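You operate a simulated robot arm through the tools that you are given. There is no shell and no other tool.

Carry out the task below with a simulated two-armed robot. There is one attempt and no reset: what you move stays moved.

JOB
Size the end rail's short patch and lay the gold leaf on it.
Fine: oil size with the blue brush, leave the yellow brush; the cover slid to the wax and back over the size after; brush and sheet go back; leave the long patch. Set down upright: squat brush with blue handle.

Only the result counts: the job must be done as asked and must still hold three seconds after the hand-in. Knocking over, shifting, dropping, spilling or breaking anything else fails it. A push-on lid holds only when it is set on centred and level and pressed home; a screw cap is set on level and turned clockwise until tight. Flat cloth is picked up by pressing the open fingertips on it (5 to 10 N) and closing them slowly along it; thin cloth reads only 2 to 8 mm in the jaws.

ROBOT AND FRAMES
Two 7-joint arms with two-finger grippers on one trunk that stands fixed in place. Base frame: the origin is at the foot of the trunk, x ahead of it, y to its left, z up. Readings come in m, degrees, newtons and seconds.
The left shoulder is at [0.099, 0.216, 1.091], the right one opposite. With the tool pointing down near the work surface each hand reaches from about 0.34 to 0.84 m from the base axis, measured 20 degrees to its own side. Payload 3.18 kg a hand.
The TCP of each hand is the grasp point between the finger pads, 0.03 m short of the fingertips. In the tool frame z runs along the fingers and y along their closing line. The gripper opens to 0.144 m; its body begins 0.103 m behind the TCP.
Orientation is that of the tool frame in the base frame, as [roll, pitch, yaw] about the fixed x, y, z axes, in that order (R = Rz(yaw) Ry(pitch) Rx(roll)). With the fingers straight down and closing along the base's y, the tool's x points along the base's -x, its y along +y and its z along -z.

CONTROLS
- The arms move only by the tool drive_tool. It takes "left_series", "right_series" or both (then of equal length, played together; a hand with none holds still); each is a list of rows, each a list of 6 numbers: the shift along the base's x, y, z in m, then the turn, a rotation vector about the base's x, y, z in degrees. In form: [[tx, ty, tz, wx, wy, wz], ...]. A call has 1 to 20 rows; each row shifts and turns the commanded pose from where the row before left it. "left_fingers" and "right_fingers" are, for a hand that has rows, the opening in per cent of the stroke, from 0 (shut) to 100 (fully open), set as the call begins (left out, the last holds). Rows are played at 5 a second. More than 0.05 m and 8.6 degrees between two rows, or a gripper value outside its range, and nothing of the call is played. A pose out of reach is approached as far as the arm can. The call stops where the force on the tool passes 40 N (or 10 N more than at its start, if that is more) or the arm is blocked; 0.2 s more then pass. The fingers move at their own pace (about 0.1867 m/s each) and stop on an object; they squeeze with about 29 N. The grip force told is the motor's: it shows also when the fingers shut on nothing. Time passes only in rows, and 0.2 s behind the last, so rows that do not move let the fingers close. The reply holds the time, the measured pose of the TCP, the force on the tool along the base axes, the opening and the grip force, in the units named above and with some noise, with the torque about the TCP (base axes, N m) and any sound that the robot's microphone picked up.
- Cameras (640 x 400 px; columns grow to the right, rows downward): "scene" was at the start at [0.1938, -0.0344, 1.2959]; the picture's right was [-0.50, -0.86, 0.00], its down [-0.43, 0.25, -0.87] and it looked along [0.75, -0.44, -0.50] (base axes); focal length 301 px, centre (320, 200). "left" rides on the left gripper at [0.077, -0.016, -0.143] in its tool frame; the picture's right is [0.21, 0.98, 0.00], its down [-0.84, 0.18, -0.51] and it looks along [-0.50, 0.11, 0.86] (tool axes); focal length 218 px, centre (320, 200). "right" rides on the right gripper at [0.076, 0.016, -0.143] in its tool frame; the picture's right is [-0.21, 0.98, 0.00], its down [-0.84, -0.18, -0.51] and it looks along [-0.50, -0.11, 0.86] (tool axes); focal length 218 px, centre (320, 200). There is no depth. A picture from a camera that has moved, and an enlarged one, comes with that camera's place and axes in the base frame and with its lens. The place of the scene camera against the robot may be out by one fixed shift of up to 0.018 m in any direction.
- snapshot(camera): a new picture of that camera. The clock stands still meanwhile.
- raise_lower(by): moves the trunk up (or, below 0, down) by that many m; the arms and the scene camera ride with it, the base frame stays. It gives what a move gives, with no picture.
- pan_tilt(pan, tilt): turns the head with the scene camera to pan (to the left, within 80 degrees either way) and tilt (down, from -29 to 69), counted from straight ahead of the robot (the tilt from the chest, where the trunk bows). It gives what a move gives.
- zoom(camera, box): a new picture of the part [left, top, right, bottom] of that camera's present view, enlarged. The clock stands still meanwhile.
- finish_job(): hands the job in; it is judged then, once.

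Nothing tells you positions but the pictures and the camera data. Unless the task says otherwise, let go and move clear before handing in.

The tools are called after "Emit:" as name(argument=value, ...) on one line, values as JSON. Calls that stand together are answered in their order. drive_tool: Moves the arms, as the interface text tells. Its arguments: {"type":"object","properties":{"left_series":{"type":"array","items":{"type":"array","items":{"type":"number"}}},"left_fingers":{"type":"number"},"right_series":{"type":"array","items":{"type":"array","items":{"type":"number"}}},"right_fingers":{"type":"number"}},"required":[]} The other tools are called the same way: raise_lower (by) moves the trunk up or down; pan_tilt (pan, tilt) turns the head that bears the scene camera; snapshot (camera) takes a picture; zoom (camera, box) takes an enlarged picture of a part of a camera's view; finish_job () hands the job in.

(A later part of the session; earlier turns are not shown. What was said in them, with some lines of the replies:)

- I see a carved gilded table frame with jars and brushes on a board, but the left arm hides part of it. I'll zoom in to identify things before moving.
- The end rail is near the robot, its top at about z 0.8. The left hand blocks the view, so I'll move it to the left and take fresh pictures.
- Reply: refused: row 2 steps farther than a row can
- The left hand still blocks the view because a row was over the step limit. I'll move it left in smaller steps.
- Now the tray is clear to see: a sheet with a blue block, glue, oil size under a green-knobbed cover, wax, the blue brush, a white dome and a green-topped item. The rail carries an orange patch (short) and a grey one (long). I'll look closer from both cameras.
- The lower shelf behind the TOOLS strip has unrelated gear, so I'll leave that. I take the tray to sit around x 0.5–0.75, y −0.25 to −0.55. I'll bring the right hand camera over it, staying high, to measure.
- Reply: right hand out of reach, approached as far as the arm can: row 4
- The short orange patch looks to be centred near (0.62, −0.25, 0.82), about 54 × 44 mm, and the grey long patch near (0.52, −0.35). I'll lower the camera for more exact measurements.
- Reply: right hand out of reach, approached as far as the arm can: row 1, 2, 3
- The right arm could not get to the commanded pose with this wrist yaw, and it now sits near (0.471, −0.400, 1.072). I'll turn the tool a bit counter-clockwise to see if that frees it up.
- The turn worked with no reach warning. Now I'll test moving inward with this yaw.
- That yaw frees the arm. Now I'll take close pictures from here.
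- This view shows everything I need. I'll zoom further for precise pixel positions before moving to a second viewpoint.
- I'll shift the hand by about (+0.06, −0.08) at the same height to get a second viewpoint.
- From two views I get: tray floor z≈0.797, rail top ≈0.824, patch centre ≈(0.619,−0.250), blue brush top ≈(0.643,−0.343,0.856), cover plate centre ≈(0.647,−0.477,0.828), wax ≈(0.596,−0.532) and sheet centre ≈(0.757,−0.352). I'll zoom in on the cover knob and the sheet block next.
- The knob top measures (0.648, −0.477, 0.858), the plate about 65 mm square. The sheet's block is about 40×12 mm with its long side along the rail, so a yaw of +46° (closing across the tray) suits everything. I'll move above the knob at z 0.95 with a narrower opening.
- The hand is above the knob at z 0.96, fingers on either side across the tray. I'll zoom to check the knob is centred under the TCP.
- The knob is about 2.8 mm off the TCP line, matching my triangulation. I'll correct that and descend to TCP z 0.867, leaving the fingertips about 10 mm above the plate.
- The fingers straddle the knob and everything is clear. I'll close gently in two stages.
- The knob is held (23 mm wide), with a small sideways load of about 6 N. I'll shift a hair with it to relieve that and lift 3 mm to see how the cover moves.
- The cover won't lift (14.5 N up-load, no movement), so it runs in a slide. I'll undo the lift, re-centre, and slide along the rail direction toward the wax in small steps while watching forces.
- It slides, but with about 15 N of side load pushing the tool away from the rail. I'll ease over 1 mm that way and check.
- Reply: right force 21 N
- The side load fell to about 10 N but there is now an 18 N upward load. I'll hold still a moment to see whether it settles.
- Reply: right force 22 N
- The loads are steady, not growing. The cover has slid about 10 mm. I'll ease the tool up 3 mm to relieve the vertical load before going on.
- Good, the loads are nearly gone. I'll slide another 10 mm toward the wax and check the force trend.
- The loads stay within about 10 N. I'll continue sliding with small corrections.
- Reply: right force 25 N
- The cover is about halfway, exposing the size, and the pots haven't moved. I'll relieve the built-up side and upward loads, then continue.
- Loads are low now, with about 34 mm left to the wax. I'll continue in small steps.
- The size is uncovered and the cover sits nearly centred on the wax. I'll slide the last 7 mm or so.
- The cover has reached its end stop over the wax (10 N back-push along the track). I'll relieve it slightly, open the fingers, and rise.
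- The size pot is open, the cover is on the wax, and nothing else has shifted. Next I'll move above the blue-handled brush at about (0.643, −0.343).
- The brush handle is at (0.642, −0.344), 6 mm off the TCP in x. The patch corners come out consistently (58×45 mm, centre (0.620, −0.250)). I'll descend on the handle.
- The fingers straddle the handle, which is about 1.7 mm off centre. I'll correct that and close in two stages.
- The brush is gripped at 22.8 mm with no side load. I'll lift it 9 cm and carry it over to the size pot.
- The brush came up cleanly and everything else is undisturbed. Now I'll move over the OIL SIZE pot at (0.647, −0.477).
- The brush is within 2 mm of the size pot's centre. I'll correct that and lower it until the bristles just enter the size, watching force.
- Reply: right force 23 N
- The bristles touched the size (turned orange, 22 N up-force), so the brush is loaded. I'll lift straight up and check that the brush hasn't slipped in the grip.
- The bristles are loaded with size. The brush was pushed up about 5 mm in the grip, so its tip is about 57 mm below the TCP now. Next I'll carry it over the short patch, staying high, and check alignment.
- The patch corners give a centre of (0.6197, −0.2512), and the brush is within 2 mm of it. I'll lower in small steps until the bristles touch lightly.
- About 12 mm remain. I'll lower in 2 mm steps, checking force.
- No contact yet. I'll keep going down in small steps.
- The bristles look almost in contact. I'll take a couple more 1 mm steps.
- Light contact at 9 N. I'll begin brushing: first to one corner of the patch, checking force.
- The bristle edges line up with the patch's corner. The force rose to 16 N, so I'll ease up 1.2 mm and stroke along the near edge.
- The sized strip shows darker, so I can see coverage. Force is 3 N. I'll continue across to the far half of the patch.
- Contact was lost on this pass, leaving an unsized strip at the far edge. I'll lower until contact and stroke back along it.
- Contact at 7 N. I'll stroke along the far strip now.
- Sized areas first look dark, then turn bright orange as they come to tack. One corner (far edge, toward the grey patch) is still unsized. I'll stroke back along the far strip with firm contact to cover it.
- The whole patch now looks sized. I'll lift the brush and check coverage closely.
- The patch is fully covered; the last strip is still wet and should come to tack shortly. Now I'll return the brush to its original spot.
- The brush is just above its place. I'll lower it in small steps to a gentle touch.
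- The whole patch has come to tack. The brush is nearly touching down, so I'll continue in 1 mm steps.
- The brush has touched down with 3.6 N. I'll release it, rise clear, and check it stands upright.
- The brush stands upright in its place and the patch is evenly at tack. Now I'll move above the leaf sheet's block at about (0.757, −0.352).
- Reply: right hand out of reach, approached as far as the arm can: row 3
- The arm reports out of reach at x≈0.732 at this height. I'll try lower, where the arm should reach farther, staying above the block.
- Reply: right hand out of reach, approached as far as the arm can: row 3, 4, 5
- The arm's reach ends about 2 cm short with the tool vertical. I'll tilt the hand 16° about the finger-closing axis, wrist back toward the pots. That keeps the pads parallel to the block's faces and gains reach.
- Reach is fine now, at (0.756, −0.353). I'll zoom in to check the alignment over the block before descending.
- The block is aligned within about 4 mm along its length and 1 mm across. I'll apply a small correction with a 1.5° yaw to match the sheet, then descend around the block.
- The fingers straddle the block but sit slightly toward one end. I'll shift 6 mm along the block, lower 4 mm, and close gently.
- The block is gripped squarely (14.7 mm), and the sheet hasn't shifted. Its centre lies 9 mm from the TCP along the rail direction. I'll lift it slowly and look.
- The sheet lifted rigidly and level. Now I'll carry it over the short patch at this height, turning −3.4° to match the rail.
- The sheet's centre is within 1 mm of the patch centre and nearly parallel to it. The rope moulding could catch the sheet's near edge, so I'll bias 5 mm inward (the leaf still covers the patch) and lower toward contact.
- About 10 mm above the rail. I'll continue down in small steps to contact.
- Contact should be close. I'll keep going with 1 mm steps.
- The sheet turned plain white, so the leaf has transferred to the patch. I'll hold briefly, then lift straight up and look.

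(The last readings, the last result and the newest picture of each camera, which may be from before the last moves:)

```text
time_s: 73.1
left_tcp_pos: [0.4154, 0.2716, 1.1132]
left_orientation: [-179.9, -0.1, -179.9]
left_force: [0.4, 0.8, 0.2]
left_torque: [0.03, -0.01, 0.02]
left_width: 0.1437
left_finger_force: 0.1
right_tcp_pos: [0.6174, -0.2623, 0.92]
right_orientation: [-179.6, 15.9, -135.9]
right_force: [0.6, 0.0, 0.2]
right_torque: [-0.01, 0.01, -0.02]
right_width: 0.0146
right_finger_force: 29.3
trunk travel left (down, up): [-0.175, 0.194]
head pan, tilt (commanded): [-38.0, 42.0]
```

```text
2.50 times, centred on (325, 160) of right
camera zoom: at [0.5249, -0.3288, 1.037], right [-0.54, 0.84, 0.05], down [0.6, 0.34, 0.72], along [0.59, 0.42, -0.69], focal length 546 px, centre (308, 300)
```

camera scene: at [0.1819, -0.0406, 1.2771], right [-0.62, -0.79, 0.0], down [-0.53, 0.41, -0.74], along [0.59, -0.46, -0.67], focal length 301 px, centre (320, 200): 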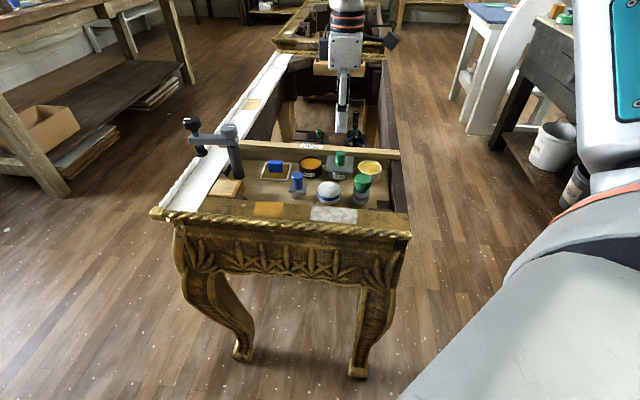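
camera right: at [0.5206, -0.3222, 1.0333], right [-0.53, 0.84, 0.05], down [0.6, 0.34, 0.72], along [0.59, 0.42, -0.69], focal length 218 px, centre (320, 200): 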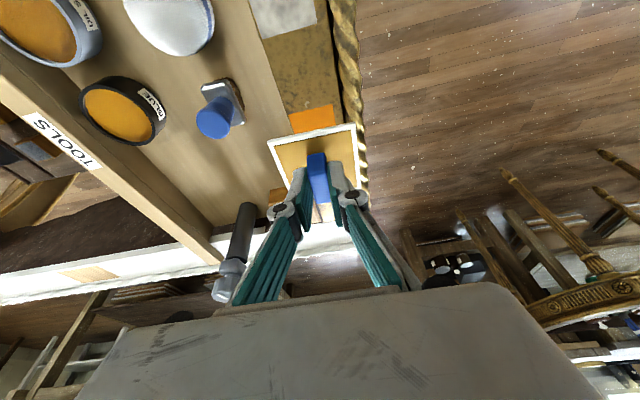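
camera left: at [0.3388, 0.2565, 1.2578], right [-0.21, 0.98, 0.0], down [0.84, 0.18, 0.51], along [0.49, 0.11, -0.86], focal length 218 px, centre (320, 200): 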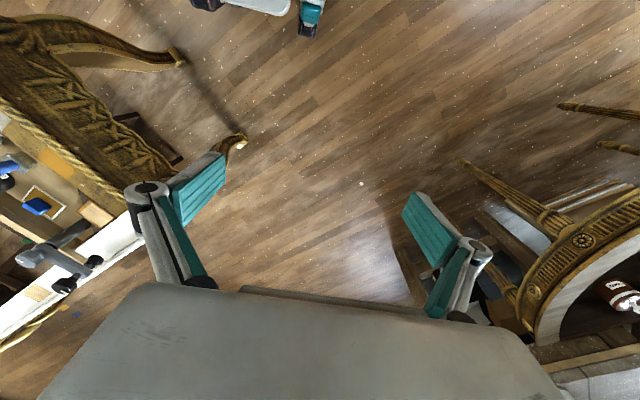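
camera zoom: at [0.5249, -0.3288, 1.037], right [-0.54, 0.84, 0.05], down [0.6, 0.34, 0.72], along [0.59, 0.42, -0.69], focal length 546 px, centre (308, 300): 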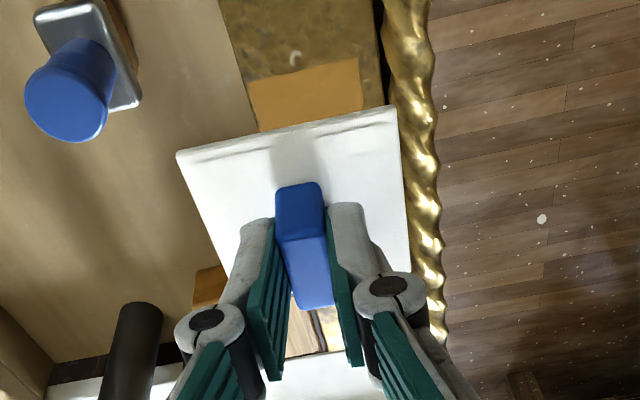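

The leaf appears laid: the patch turned matte gold and the carrier is blank. I'll zoom in to verify full coverage before returning the sheet.

Emit:
zoom(camera="scene", box=[245, 190, 325, 230])

Emit:
zoom(camera="scene", box=[262, 195, 302, 222])

```text
8.00 times, centred on (285, 210) of scene
camera zoom: at [0.182, -0.0405, 1.277], right [-0.62, -0.79, 0.0], down [-0.53, 0.41, -0.74], along [0.59, -0.46, -0.67], focal length 2411 px, centre (600, 120)
```

zoom: 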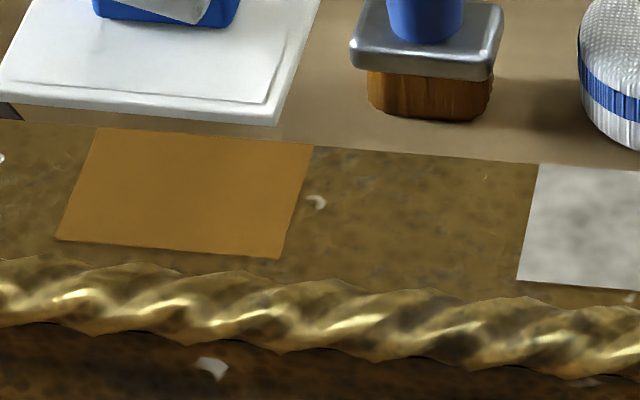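

```text
14.81 times, centred on (282, 208) of scene
camera zoom: at [0.182, -0.0405, 1.277], right [-0.62, -0.79, 0.0], down [-0.53, 0.41, -0.74], along [0.59, -0.46, -0.67], focal length 4465 px, centre (883, 74)
```

zoom: 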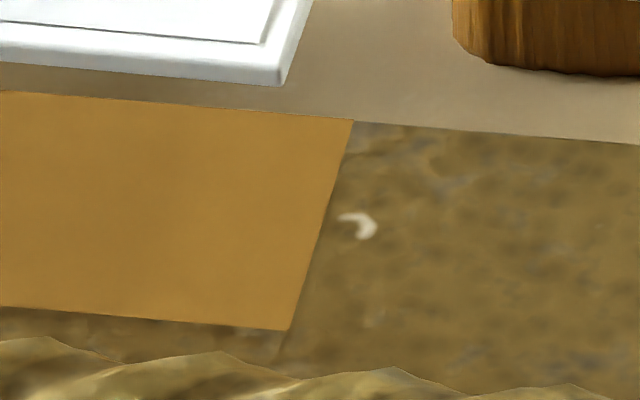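

The coverage is uniform. Now I'll carry the blank sheet back to its original place, reversing the same shift and turn.

Emit:
drive_tool(right_series=[[0.0334, -0.02455, 0, 0, 0, 1.0], [0.0334, -0.02455, 0, 0, 0, 1.0], [0.0334, -0.02455, 0, 0, 0, 1.0], [0.0334, -0.02455, 0, 0, 0, 0.4], [0, 0, 0, 0, 0, 0], [0, 0, -0.035, 0, 0, 0], [0, 0, -0.03, 0, 0, 0], [0, 0, -0.01, 0, 0, 0], [0, 0, 0, 0, 0, 0]])

Emit:
zoom(camera="scene", box=[220, 110, 330, 220])

Emit:
zoom(camera="right", box=[250, 80, 400, 240])

```text
time_s: 75.1
left_tcp_pos: [0.4155, 0.2716, 1.1144]
left_orientation: [-179.9, -0.1, -179.9]
left_force: [0.3, -0.5, -0.3]
left_torque: [0.01, 0.03, -0.01]
left_width: 0.1438
left_finger_force: 0.0
right_tcp_pos: [0.7506, -0.3576, 0.8471]
right_orientation: [-179.6, 15.9, -132.5]
right_force: [0.1, -0.3, -0.5]
right_torque: [0.02, -0.01, 0.02]
right_width: 0.0146
right_finger_force: 28.9
trunk travel left (down, up): [-0.175, 0.194]
head pan, tilt (commanded): [-38.0, 42.0]
```

```text
3.64 times, centred on (275, 165) of scene
camera zoom: at [0.1813, -0.0404, 1.2773], right [-0.62, -0.79, 0.0], down [-0.53, 0.41, -0.74], along [0.59, -0.46, -0.67], focal length 1096 px, centre (484, 327)
```

zoom: 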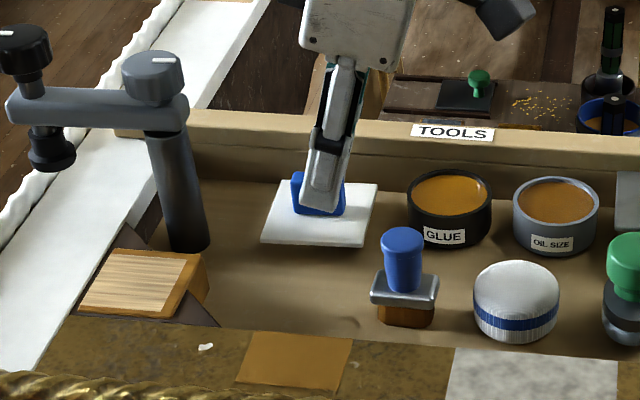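

```text
2.50 times, centred on (325, 160) of right
camera zoom: at [0.662, -0.4297, 0.9643], right [-0.58, 0.81, 0.05], down [0.58, 0.37, 0.72], along [0.57, 0.45, -0.69], focal length 546 px, centre (308, 300)
```

zoom: 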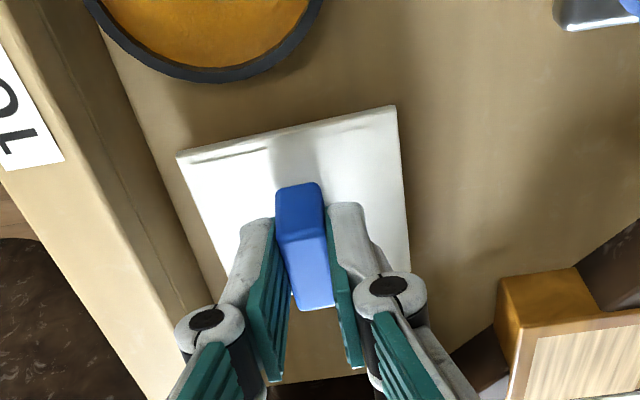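

The sheet is about 8 mm above its spot. I'll lower gently to contact.

Emit:
drive_tool(right_series=[[0, 0, -0.003, 0, 0, 0], [0, 0, -0.002, 0, 0, 0], [0, 0, -0.001, 0, 0, 0], [0, 0, 0, 0, 0, 0]])

Emit:
drive_tool(right_series=[[0, 0, -0.001, 0, 0, 0], [0, 0, 0, 0, 0, 0]])

Emit:
drive_tool(right_series=[[0, 0, -0.001, 0, 0, 0], [0, 0, 0, 0, 0, 0]])

```text
time_s: 76.1
left_tcp_pos: [0.4152, 0.2724, 1.1133]
left_orientation: [-179.9, -0.1, -180.0]
left_force: [0.0, 0.2, -0.6]
left_torque: [0.01, 0.0, 0.01]
left_width: 0.1441
left_finger_force: 0.0
right_tcp_pos: [0.7502, -0.3597, 0.8397]
right_orientation: [-179.5, 16.0, -132.5]
right_force: [0.3, 0.0, -0.3]
right_torque: [0.0, 0.05, -0.03]
right_width: 0.0148
right_finger_force: 28.8
trunk travel left (down, up): [-0.175, 0.194]
head pan, tilt (commanded): [-38.0, 42.0]
```

```text
time_s: 76.7
left_tcp_pos: [0.4157, 0.271, 1.1132]
left_orientation: [-179.9, -0.1, -179.9]
left_force: [-0.3, 1.2, 0.0]
left_torque: [-0.02, 0.0, 0.0]
left_width: 0.1441
left_finger_force: 0.0
right_tcp_pos: [0.7478, -0.361, 0.839]
right_orientation: [-179.7, 16.1, -132.4]
right_force: [0.2, 0.0, -0.6]
right_torque: [0.01, 0.03, 0.02]
right_width: 0.0148
right_finger_force: 29.5
trunk travel left (down, up): [-0.175, 0.194]
head pan, tilt (commanded): [-38.0, 42.0]
```

```text
time_s: 77.3
left_tcp_pos: [0.4141, 0.2723, 1.1143]
left_orientation: [-179.9, 0.0, -179.9]
left_force: [0.3, -0.2, 0.3]
left_torque: [-0.03, 0.0, 0.03]
left_width: 0.1442
left_finger_force: 0.0
right_tcp_pos: [0.7491, -0.3599, 0.8392]
right_orientation: [-179.6, 15.9, -132.5]
right_force: [-0.4, 0.5, -0.2]
right_torque: [0.01, 0.0, 0.01]
right_width: 0.0149
right_finger_force: 29.5
trunk travel left (down, up): [-0.175, 0.194]
head pan, tilt (commanded): [-38.0, 42.0]
```

I'm at the original height but not quite touching. A couple more 1 mm steps.

Emit:
drive_tool(right_series=[[0, 0, -0.001, 0, 0, 0], [0, 0, 0, 0, 0, 0]])

Emit:
drive_tool(right_series=[[0, 0, -0.001, 0, 0, 0], [0, 0, 0, 0, 0, 0]])

```text
time_s: 77.9
left_tcp_pos: [0.4148, 0.2713, 1.1127]
left_orientation: [-180.0, 0.0, -179.8]
left_force: [-0.3, -0.1, -0.2]
left_torque: [0.0, -0.01, -0.01]
left_width: 0.1439
left_finger_force: 0.0
right_tcp_pos: [0.7508, -0.3603, 0.8378]
right_orientation: [-179.6, 16.0, -132.6]
right_force: [0.8, -1.3, 2.6]
right_torque: [0.03, 0.05, 0.0]
right_width: 0.0149
right_finger_force: 28.5
trunk travel left (down, up): [-0.175, 0.194]
head pan, tilt (commanded): [-38.0, 42.0]
```

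```text
time_s: 78.5
left_tcp_pos: [0.4144, 0.2717, 1.115]
left_orientation: [-179.9, -0.1, -179.9]
left_force: [0.6, -0.1, 0.2]
left_torque: [0.01, -0.05, 0.0]
left_width: 0.1441
left_finger_force: 0.1
right_tcp_pos: [0.7494, -0.3596, 0.8375]
right_orientation: [-179.5, 16.1, -132.5]
right_force: [2.7, -1.0, 7.5]
right_torque: [0.06, -0.04, -0.04]
right_width: 0.0151
right_finger_force: 29.5
trunk travel left (down, up): [-0.175, 0.194]
head pan, tilt (commanded): [-38.0, 42.0]
```

The sheet is down on the tray. I'll ease off 1 mm, open the fingers, and rise straight up.

Emit:
drive_tool(right_series=[[0, 0, 0.001, 0, 0, 0], [0, 0, 0, 0, 0, 0]])

Emit:
drive_tool(right_series=[[0, 0, 0, 0, 0, 0], [0, 0, 0, 0, 0, 0], [0, 0, 0.02, 0, 0, 0], [0, 0, 0.03, 0, 0, 0], [-0.01, 0, 0.03, 0, 0, 0], [0, 0, 0, 0, 0, 0]], right_fingers=28)

Emit:
zoom(camera="scene", box=[220, 110, 330, 220])

Emit:
snapshot(camera="right")

```text
time_s: 79.1
left_tcp_pos: [0.4136, 0.2723, 1.1147]
left_orientation: [-180.0, -0.1, -179.9]
left_force: [-0.6, 0.5, 0.1]
left_torque: [0.0, -0.04, -0.01]
left_width: 0.1439
left_finger_force: 0.0
right_tcp_pos: [0.7487, -0.3591, 0.8374]
right_orientation: [-179.6, 16.0, -132.5]
right_force: [-0.8, 2.0, 7.8]
right_torque: [0.18, -0.04, 0.04]
right_width: 0.0149
right_finger_force: 29.0
trunk travel left (down, up): [-0.175, 0.194]
head pan, tilt (commanded): [-38.0, 42.0]
```

```text
time_s: 80.5
left_tcp_pos: [0.4157, 0.2712, 1.1127]
left_orientation: [-179.9, -0.1, -180.0]
left_force: [0.2, -0.7, -0.6]
left_torque: [0.0, 0.01, -0.03]
left_width: 0.144
left_finger_force: 0.1
right_tcp_pos: [0.7415, -0.3594, 0.9152]
right_orientation: [-179.7, 16.2, -132.5]
right_force: [0.7, -1.1, -0.6]
right_torque: [0.0, 0.02, 0.02]
right_width: 0.0402
right_finger_force: 0.2
trunk travel left (down, up): [-0.175, 0.194]
head pan, tilt (commanded): [-38.0, 42.0]
```

```text
3.64 times, centred on (275, 165) of scene
camera zoom: at [0.1823, -0.0407, 1.2769], right [-0.62, -0.79, 0.0], down [-0.53, 0.41, -0.74], along [0.58, -0.46, -0.67], focal length 1096 px, centre (484, 327)
```

zoom: 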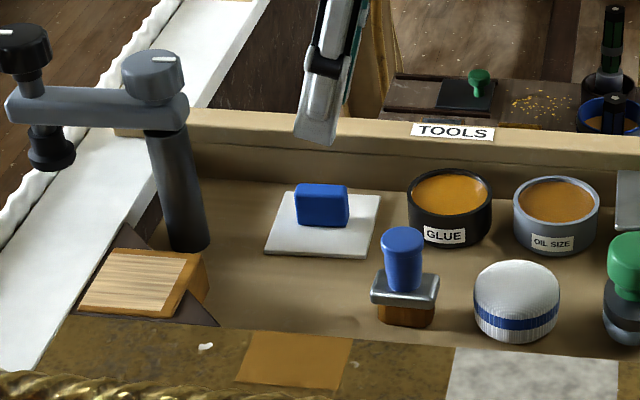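

```text
taken
camera right: at [0.6536, -0.4324, 1.0311], right [-0.58, 0.81, 0.05], down [0.58, 0.37, 0.72], along [0.56, 0.45, -0.69], focal length 218 px, centre (320, 200)
```

right: 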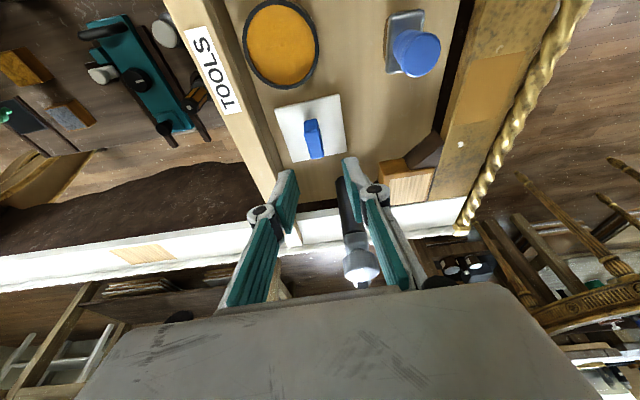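

The sheet is back in place with its block upright. Last is the cover: I'll un-tilt the hand and move above the cover knob at about (0.594, −0.528).

Emit:
drive_tool(right_series=[[-0.03, -0.02, 0.03, 0, 0, 0], [-0.03, -0.035, 0.015, -5.58, 5.74, 0], [-0.03, -0.038, 0, -5.58, 5.74, 0], [-0.03, -0.038, 0, 0, 0, -1.6], [-0.027, -0.038, 0, 0, 0, 0], [0, 0, 0, 0, 0, 0], [0, 0, 0, 0, 0, 0]], right_fingers=38)

Emit:
snapshot(camera="right")

Emit:
zoom(camera="right", box=[270, 90, 410, 180])

Emit:
zoom(camera="scene", box=[210, 110, 390, 240])

```text
time_s: 82.1
left_tcp_pos: [0.415, 0.2713, 1.1145]
left_orientation: [-179.9, -0.1, -179.9]
left_force: [0.3, -0.1, -0.8]
left_torque: [0.03, 0.0, 0.02]
left_width: 0.144
left_finger_force: 0.0
right_tcp_pos: [0.5934, -0.5304, 0.9659]
right_orientation: [179.5, -0.1, -134.2]
right_force: [-1.0, -0.5, 0.1]
right_torque: [-0.03, 0.01, 0.02]
right_width: 0.0548
right_finger_force: 0.0
trunk travel left (down, up): [-0.175, 0.194]
head pan, tilt (commanded): [-38.0, 42.0]
```

```text
taken
camera right: at [0.5304, -0.574, 1.1085], right [-0.55, 0.83, 0.01], down [0.72, 0.47, 0.51], along [0.42, 0.29, -0.86], focal length 218 px, centre (320, 200)
```

right: 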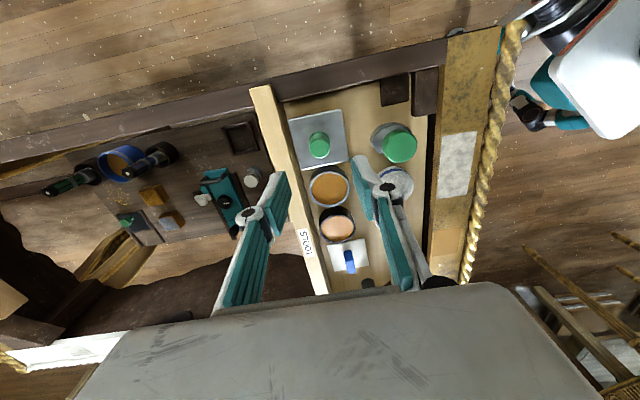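

```text
4.44 times, centred on (340, 135) of right
camera zoom: at [0.5304, -0.574, 1.1085], right [-0.55, 0.83, 0.01], down [0.72, 0.47, 0.51], along [0.42, 0.29, -0.86], focal length 970 px, centre (231, 489)
```

zoom: 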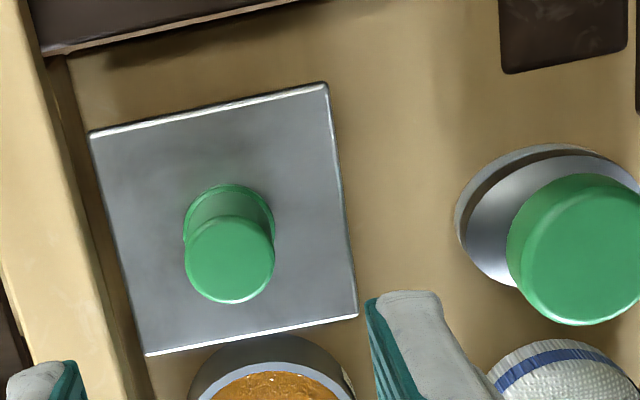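

```text
3.08 times, centred on (300, 175) of scene
camera zoom: at [0.1812, -0.0405, 1.2773], right [-0.62, -0.79, 0.0], down [-0.53, 0.41, -0.74], along [0.59, -0.46, -0.67], focal length 927 px, centre (382, 277)
```

zoom: 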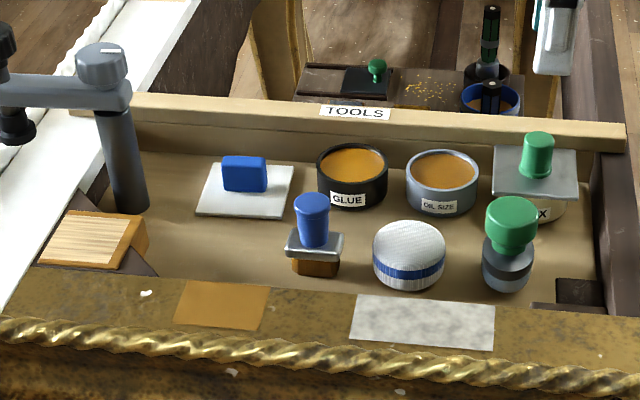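

All items are in place. The knob is about 2 mm from my TCP line, so I'll correct, descend to the same grip height as before, and close on it.

Emit:
drive_tool(right_series=[[0.001, 0.0018, -0.03, 0, 0, 0], [0, 0, -0.03, 0, 0, 0], [0, 0, -0.02, 0, 0, 0], [0, 0, -0.0155, 0, 0, 0], [0, 0, 0, 0, 0, 0], [0, 0, 0, 0, 0, 0]])

Emit:
zoom(camera="right", box=[250, 90, 410, 250])

```text
time_s: 83.5
left_tcp_pos: [0.4146, 0.2728, 1.1138]
left_orientation: [-179.8, -0.2, -179.9]
left_force: [0.0, 0.0, 0.0]
left_torque: [0.0, 0.01, -0.01]
left_width: 0.144
left_finger_force: 0.0
right_tcp_pos: [0.5953, -0.5266, 0.8668]
right_orientation: [179.5, -0.1, -134.2]
right_force: [-0.3, 0.1, 0.4]
right_torque: [-0.02, -0.01, 0.0]
right_width: 0.0545
right_finger_force: 0.2
trunk travel left (down, up): [-0.175, 0.194]
head pan, tilt (commanded): [-38.0, 42.0]
```

```text
2.50 times, centred on (330, 170) of right
camera zoom: at [0.5318, -0.5702, 1.0098], right [-0.56, 0.83, 0.01], down [0.72, 0.48, 0.51], along [0.42, 0.29, -0.86], focal length 546 px, centre (295, 275)
```

zoom: 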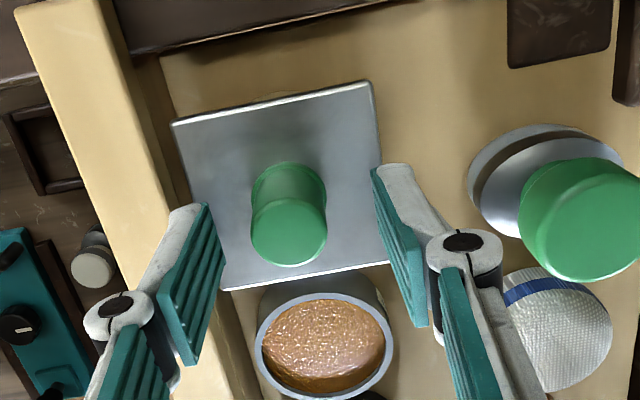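

The knob is about 1.8 mm toward the far finger. I'll correct and close in two stages.

Emit:
drive_tool(right_series=[[0.0004, -0.0019, 0.001, 0, 0, 0], [0, 0, 0, 0, 0, 0], [0, 0, 0, 0, 0, 0]], right_fingers=19)

Emit:
drive_tool(right_series=[[0, 0, 0, 0, 0, 0], [0, 0, 0, 0, 0, 0], [0, 0, 0, 0, 0, 0]], right_fingers=8)

```text
time_s: 84.3
left_tcp_pos: [0.4161, 0.2714, 1.1145]
left_orientation: [-180.0, -0.1, -180.0]
left_force: [-0.1, -0.1, -0.2]
left_torque: [0.0, 0.01, 0.03]
left_width: 0.1439
left_finger_force: 0.0
right_tcp_pos: [0.5941, -0.5278, 0.869]
right_orientation: [179.4, 0.0, -134.2]
right_force: [-0.3, 0.3, -0.2]
right_torque: [0.02, 0.01, -0.02]
right_width: 0.0272
right_finger_force: 0.0
trunk travel left (down, up): [-0.175, 0.194]
head pan, tilt (commanded): [-38.0, 42.0]
```

```text
time_s: 85.1
left_tcp_pos: [0.4153, 0.2721, 1.1142]
left_orientation: [-179.9, -0.1, 180.0]
left_force: [-0.7, -0.4, 0.0]
left_torque: [0.01, 0.01, -0.02]
left_width: 0.1441
left_finger_force: 0.0
right_tcp_pos: [0.5946, -0.5289, 0.8683]
right_orientation: [179.5, 0.0, -134.2]
right_force: [0.9, -0.3, 0.0]
right_torque: [-0.06, 0.0, 0.04]
right_width: 0.0228
right_finger_force: 45.3
trunk travel left (down, up): [-0.175, 0.194]
head pan, tilt (commanded): [-38.0, 42.0]
```

The knob is gripped with hardly any side load. I'll slide the cover back toward the size along the measured track direction, checking forces.

Emit:
drive_tool(right_series=[[0.0036, 0.0035, 0, 0, 0, 0], [0.0036, 0.0035, 0, 0, 0, 0], [0.0036, 0.0035, 0, 0, 0, 0], [0, 0, 0, 0, 0, 0]])

Emit:
drive_tool(right_series=[[0.0036, 0.0035, 0, 0, 0, 0], [0.0036, 0.0035, 0, 0, 0, 0], [0, 0, 0, 0, 0, 0]])

```text
time_s: 86.1
left_tcp_pos: [0.4143, 0.2718, 1.1137]
left_orientation: [-180.0, -0.1, -180.0]
left_force: [0.4, -0.7, -0.3]
left_torque: [0.01, 0.01, 0.02]
left_width: 0.1441
left_finger_force: 0.0
right_tcp_pos: [0.606, -0.5173, 0.8679]
right_orientation: [179.5, 0.0, -134.3]
right_force: [-2.0, 3.4, 2.0]
right_torque: [-0.05, 0.21, -0.03]
right_width: 0.0228
right_finger_force: 44.7
trunk travel left (down, up): [-0.175, 0.194]
head pan, tilt (commanded): [-38.0, 42.0]
```

```text
time_s: 86.9
left_tcp_pos: [0.415, 0.2716, 1.1145]
left_orientation: [-180.0, -0.1, -179.9]
left_force: [0.1, 0.2, -0.8]
left_torque: [-0.03, 0.01, 0.02]
left_width: 0.144
left_finger_force: 0.1
right_tcp_pos: [0.6127, -0.5098, 0.8676]
right_orientation: [179.3, -0.1, -134.3]
right_force: [-3.9, 2.8, -2.2]
right_torque: [0.25, -0.05, -0.05]
right_width: 0.0229
right_finger_force: 45.3
trunk travel left (down, up): [-0.175, 0.194]
head pan, tilt (commanded): [-38.0, 42.0]
```

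The slide is smooth with loads under 5 N. I'll continue in the same direction.

Emit:
drive_tool(right_series=[[0.0034, 0.0037, 0, 0, 0, 0], [0.0035, 0.0036, 0, 0, 0, 0], [0.0035, 0.0036, 0, 0, 0, 0], [0, 0, 0, 0, 0, 0]])

Emit:
drive_tool(right_series=[[0.0034, 0.0037, 0, 0, 0, 0], [0.0035, 0.0036, 0, 0, 0, 0], [0.0035, 0.0036, 0, 0, 0, 0], [0, 0, 0, 0, 0, 0]])

Emit:
zoom(camera="scene", box=[300, 120, 400, 200])

```text
time_s: 87.9
left_tcp_pos: [0.416, 0.2711, 1.1137]
left_orientation: [-179.9, -0.2, -179.9]
left_force: [-0.1, 0.0, -0.6]
left_torque: [0.01, 0.01, 0.0]
left_width: 0.144
left_finger_force: 0.0
right_tcp_pos: [0.6224, -0.4999, 0.8675]
right_orientation: [179.5, 0.0, -134.2]
right_force: [-2.1, 1.5, -5.6]
right_torque: [-0.04, 0.08, 0.02]
right_width: 0.0229
right_finger_force: 45.0
trunk travel left (down, up): [-0.175, 0.194]
head pan, tilt (commanded): [-38.0, 42.0]
```

```text
time_s: 88.9
left_tcp_pos: [0.415, 0.2725, 1.1129]
left_orientation: [-179.8, -0.1, -179.9]
left_force: [-0.8, 0.8, 0.3]
left_torque: [0.01, -0.01, -0.01]
left_width: 0.1438
left_finger_force: 0.0
right_tcp_pos: [0.6325, -0.49, 0.8681]
right_orientation: [179.6, 0.1, -134.1]
right_force: [-1.1, -0.7, 1.3]
right_torque: [-0.42, 0.4, 0.06]
right_width: 0.0231
right_finger_force: 45.1
trunk travel left (down, up): [-0.175, 0.194]
head pan, tilt (commanded): [-38.0, 42.0]
```

```text
5.00 times, centred on (350, 160) of scene
camera zoom: at [0.1813, -0.0403, 1.2774], right [-0.62, -0.79, 0.0], down [-0.53, 0.41, -0.74], along [0.59, -0.46, -0.67], focal length 1507 px, centre (170, 400)
```

zoom: 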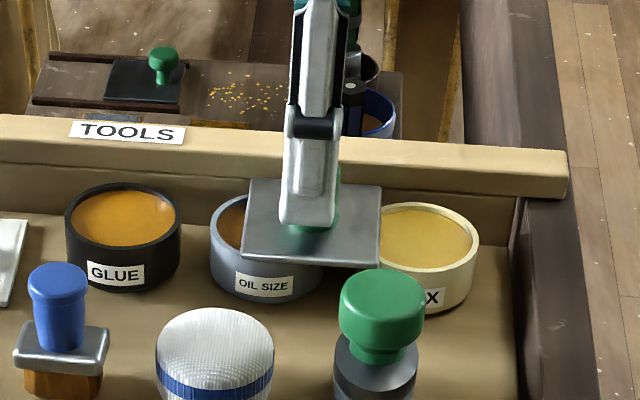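

The cover is about two-thirds of the way back, with about 21 mm to go.

Emit:
drive_tool(right_series=[[0.0036, 0.0035, 0, 0, 0, 0], [0.0036, 0.0035, 0, 0, 0, 0], [0.0036, 0.0035, 0, 0, 0, 0], [0, 0, 0, 0, 0, 0]])

Emit:
drive_tool(right_series=[[0.0025, 0.0024, 0, 0, 0, 0], [0.0018, 0.0018, 0, 0, 0, 0], [0, 0, 0, 0, 0, 0]])

Emit:
zoom(camera="scene", box=[300, 120, 400, 200])

```text
time_s: 89.9
left_tcp_pos: [0.415, 0.2716, 1.1144]
left_orientation: [-179.9, -0.1, -179.9]
left_force: [0.5, 0.1, 0.1]
left_torque: [0.01, 0.04, -0.02]
left_width: 0.1438
left_finger_force: 0.0
right_tcp_pos: [0.6451, -0.4786, 0.8692]
right_orientation: [179.6, 0.1, -134.3]
right_force: [-0.3, 0.6, 2.9]
right_torque: [0.27, -0.19, -0.03]
right_width: 0.023
right_finger_force: 44.9
trunk travel left (down, up): [-0.175, 0.194]
head pan, tilt (commanded): [-38.0, 42.0]
```

```text
time_s: 90.7
left_tcp_pos: [0.4141, 0.2712, 1.1148]
left_orientation: [-179.9, 0.0, -179.8]
left_force: [0.0, 0.2, 0.3]
left_torque: [0.01, 0.02, 0.02]
left_width: 0.1439
left_finger_force: 0.2
right_tcp_pos: [0.6482, -0.475, 0.8675]
right_orientation: [179.5, -0.1, -134.2]
right_force: [2.5, -3.0, 4.9]
right_torque: [-0.2, 0.06, 0.05]
right_width: 0.0229
right_finger_force: 44.8
trunk travel left (down, up): [-0.175, 0.194]
head pan, tilt (commanded): [-38.0, 42.0]
```

```text
5.00 times, centred on (350, 160) of scene
camera zoom: at [0.1811, -0.0403, 1.2774], right [-0.62, -0.79, 0.0], down [-0.53, 0.41, -0.74], along [0.59, -0.46, -0.67], focal length 1507 px, centre (170, 400)
```

zoom: 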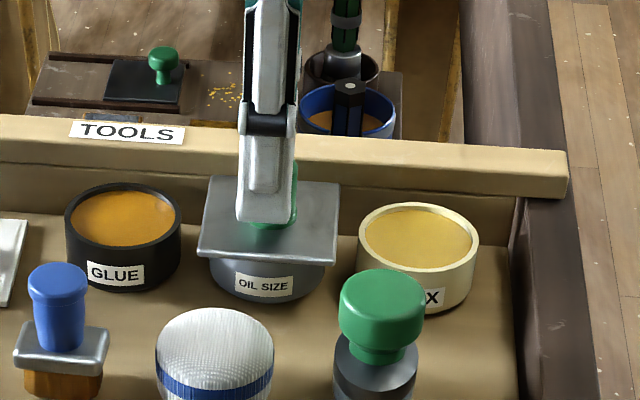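

The cover looks to be in exactly its original position over the size. I'll nudge 1.5 mm to feel for the end stop.

Emit:
drive_tool(right_series=[[0.001, 0.001, 0, 0, 0, 0], [0, 0, 0, 0, 0, 0]])

```text
time_s: 91.3
left_tcp_pos: [0.4154, 0.2712, 1.1152]
left_orientation: [-179.9, -0.1, -179.9]
left_force: [0.4, 0.8, 0.0]
left_torque: [-0.02, -0.02, -0.01]
left_width: 0.144
left_finger_force: 0.0
right_tcp_pos: [0.65, -0.4738, 0.8678]
right_orientation: [179.7, 0.0, -134.3]
right_force: [5.2, -3.5, 5.7]
right_torque: [-0.3, 0.02, 0.04]
right_width: 0.0232
right_finger_force: 44.9
trunk travel left (down, up): [-0.175, 0.194]
head pan, tilt (commanded): [-38.0, 42.0]
```

There is no stop here, so I'll go back about 1.5 mm to match the original position, then compare and release.

Emit:
drive_tool(right_series=[[-0.0012, -0.0011, 0, 0, 0, 0], [0.0003, -0.0003, -0.0005, 0, 0, 0], [0, 0, 0, 0, 0, 0]])

Emit:
zoom(camera="scene", box=[300, 120, 400, 200])

```text
time_s: 92.1
left_tcp_pos: [0.415, 0.2722, 1.1147]
left_orientation: [-179.9, -0.1, -180.0]
left_force: [-0.2, -0.3, 1.4]
left_torque: [-0.01, 0.01, 0.02]
left_width: 0.1441
left_finger_force: 0.1
right_tcp_pos: [0.6478, -0.4747, 0.8679]
right_orientation: [179.6, 0.0, -134.1]
right_force: [4.7, -4.8, 8.8]
right_torque: [-0.3, 0.05, 0.01]
right_width: 0.0233
right_finger_force: 45.0
trunk travel left (down, up): [-0.175, 0.194]
head pan, tilt (commanded): [-38.0, 42.0]
```

```text
5.00 times, centred on (350, 160) of scene
camera zoom: at [0.181, -0.0403, 1.2775], right [-0.62, -0.79, 0.0], down [-0.53, 0.41, -0.74], along [0.59, -0.46, -0.67], focal length 1507 px, centre (170, 400)
```

zoom: 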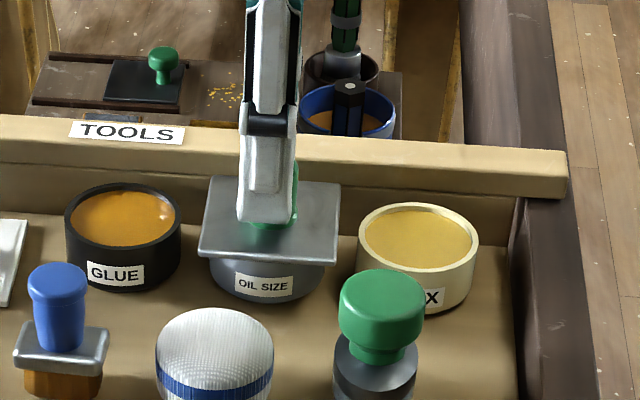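

The cover matches its original picture. I'll relieve the residual load, open the fingers, and rise clear.

Emit:
drive_tool(right_series=[[0.0002, -0.0002, 0.0015, 0, 0, 0], [0, 0, 0, 0, 0, 0]])

Emit:
drive_tool(right_series=[[0, 0, 0, 0, 0, 0], [0, 0, 0, 0, 0, 0], [0, 0, 0.03, 0, 0, 0], [0, 0, 0.04, 0, 0, 0], [0, 0, 0.04, 0, 0, 0], [0, 0, 0, 0, 0, 0]], right_fingers=38)

Emit:
snapshot(camera="right")

Emit:
zoom(camera="scene", box=[240, 140, 400, 240])

```text
time_s: 92.7
left_tcp_pos: [0.4144, 0.2726, 1.115]
left_orientation: [-179.8, -0.1, -179.9]
left_force: [-0.3, -0.4, 0.5]
left_torque: [0.0, -0.01, 0.0]
left_width: 0.1442
left_finger_force: 0.0
right_tcp_pos: [0.6491, -0.4746, 0.8678]
right_orientation: [179.5, 0.0, -134.3]
right_force: [2.2, -2.2, 3.0]
right_torque: [0.47, -0.55, 0.03]
right_width: 0.0231
right_finger_force: 44.9
trunk travel left (down, up): [-0.175, 0.194]
head pan, tilt (commanded): [-38.0, 42.0]
```

```text
time_s: 94.1
left_tcp_pos: [0.4162, 0.2717, 1.1131]
left_orientation: [-179.9, -0.1, -179.9]
left_force: [-0.7, 0.3, 0.0]
left_torque: [-0.01, -0.01, 0.0]
left_width: 0.1439
left_finger_force: 0.1
right_tcp_pos: [0.6477, -0.4755, 0.9803]
right_orientation: [179.5, 0.1, -134.1]
right_force: [0.8, 0.6, -0.3]
right_torque: [0.01, 0.03, 0.02]
right_width: 0.0548
right_finger_force: 0.0
trunk travel left (down, up): [-0.175, 0.194]
head pan, tilt (commanded): [-38.0, 42.0]
```

```text
taken
camera right: at [0.5837, -0.5206, 1.123], right [-0.56, 0.83, 0.01], down [0.72, 0.48, 0.51], along [0.42, 0.29, -0.86], focal length 218 px, centre (320, 200)
```

right: 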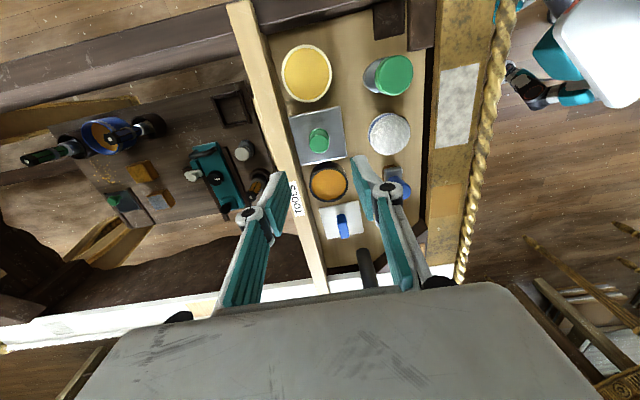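

```text
4.00 times, centred on (320, 190) of scene
camera zoom: at [0.1821, -0.0407, 1.277], right [-0.62, -0.79, 0.0], down [-0.53, 0.41, -0.74], along [0.59, -0.46, -0.67], focal length 1206 px, centre (320, 240)
```

zoom: 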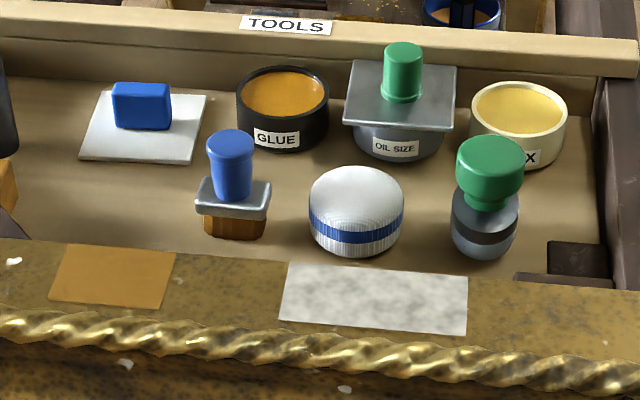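

Everything matches the starting picture except the blank carrier, loaded bristles and gilded patch. I'll check the patch and the cover closely with the wrist camera.

Emit:
zoom(camera="right", box=[400, 160, 500, 260])

Emit:
zoom(camera="right", box=[270, 80, 370, 180])

```text
4.00 times, centred on (450, 210) of right
camera zoom: at [0.5837, -0.5206, 1.123], right [-0.56, 0.83, 0.01], down [0.72, 0.48, 0.51], along [0.42, 0.29, -0.86], focal length 873 px, centre (-200, 160)
```

zoom: 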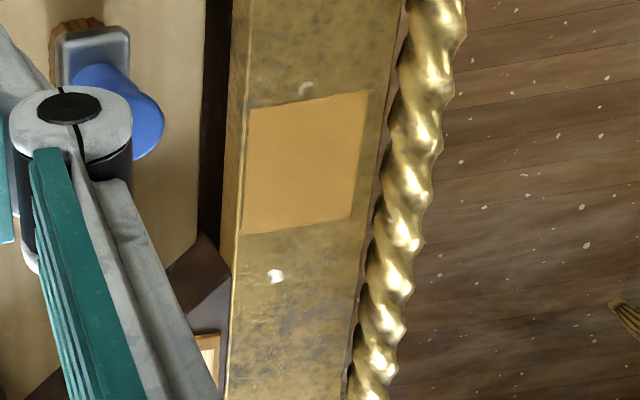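

```text
4.00 times, centred on (320, 130) of right
camera zoom: at [0.5837, -0.5206, 1.123], right [-0.56, 0.83, 0.01], down [0.72, 0.48, 0.51], along [0.42, 0.29, -0.86], focal length 873 px, centre (320, 480)
```

zoom: 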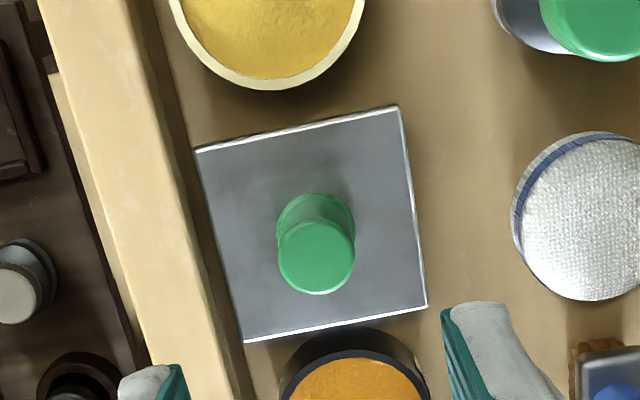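

The patch has an even metallic gold sheen, and the cover fully hides the size. I'll move the right hand up and away, then take a last look.

Emit:
drive_tool(right_series=[[-0.01, -0.005, 0.04, 0, 0, 0], [-0.03, -0.01, 0.03, 0, 0, 0], [-0.04, -0.015, 0.02, 0, 0, 0], [-0.04, -0.02, 0, 0, 0, 0], [-0.04, -0.02, 0, 0, 0, 0], [0, 0, 0, 0, 0, 0]])

Emit:
snapshot(camera="scene")

Emit:
zoom(camera="scene", box=[240, 140, 400, 240])

```text
time_s: 95.5
left_tcp_pos: [0.4166, 0.2719, 1.1132]
left_orientation: [-179.9, -0.2, -179.9]
left_force: [0.3, 0.4, -0.3]
left_torque: [-0.01, 0.01, -0.01]
left_width: 0.1439
left_finger_force: 0.1
right_tcp_pos: [0.4872, -0.5431, 1.0641]
right_orientation: [179.4, 0.1, -134.2]
right_force: [1.0, 0.2, -0.6]
right_torque: [-0.03, 0.04, 0.02]
right_width: 0.0546
right_finger_force: 0.0
trunk travel left (down, up): [-0.175, 0.194]
head pan, tilt (commanded): [-38.0, 42.0]
```

```text
taken
camera scene: at [0.1824, -0.0406, 1.2768], right [-0.62, -0.79, 0.0], down [-0.53, 0.41, -0.74], along [0.58, -0.46, -0.67], focal length 301 px, centre (320, 200)
```

scene: 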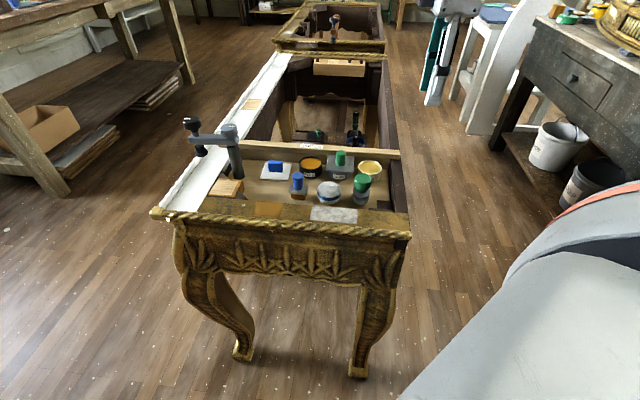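

```text
4.00 times, centred on (320, 190) of scene
camera zoom: at [0.1824, -0.0406, 1.2768], right [-0.62, -0.79, 0.0], down [-0.53, 0.41, -0.74], along [0.58, -0.46, -0.67], focal length 1206 px, centre (320, 240)
```

zoom: 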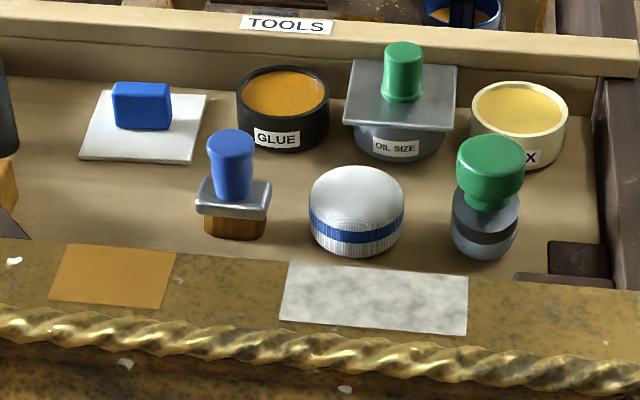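

The short patch is sized and gilded, and the long patch is untouched. The blue brush stands upright in its place, the sheet is back, the cover is over the size again, and both hands are clear. I'm handing in the job.

Emit:
finish_job()

```text
The job is handed in.
```

The short patch on the end rail is sized and the gold leaf is laid on it. I handed the job in; no verdict came back, so this is from my last pictures and force readings.

- **Size:** I dipped the blue brush in the OIL SIZE pot and brushed the whole patch, then waited until all of it had come to tack.
- **Leaf:** I pressed the sheet on at about 14 N and it came away blank. The patch shows an even gold colour with no gaps.
- **Blue brush:** it stands upright where it started. Its bristles are still loaded with size.
- **Sheet:** the blank sheet is back in its original spot with its block upright.
- **Cover:** it is back over the size, about 1 mm short of where it began, and it hides the pot fully.
- **Left alone:** the long patch and the yellow brush were not touched, and nothing else in the tray looks moved.
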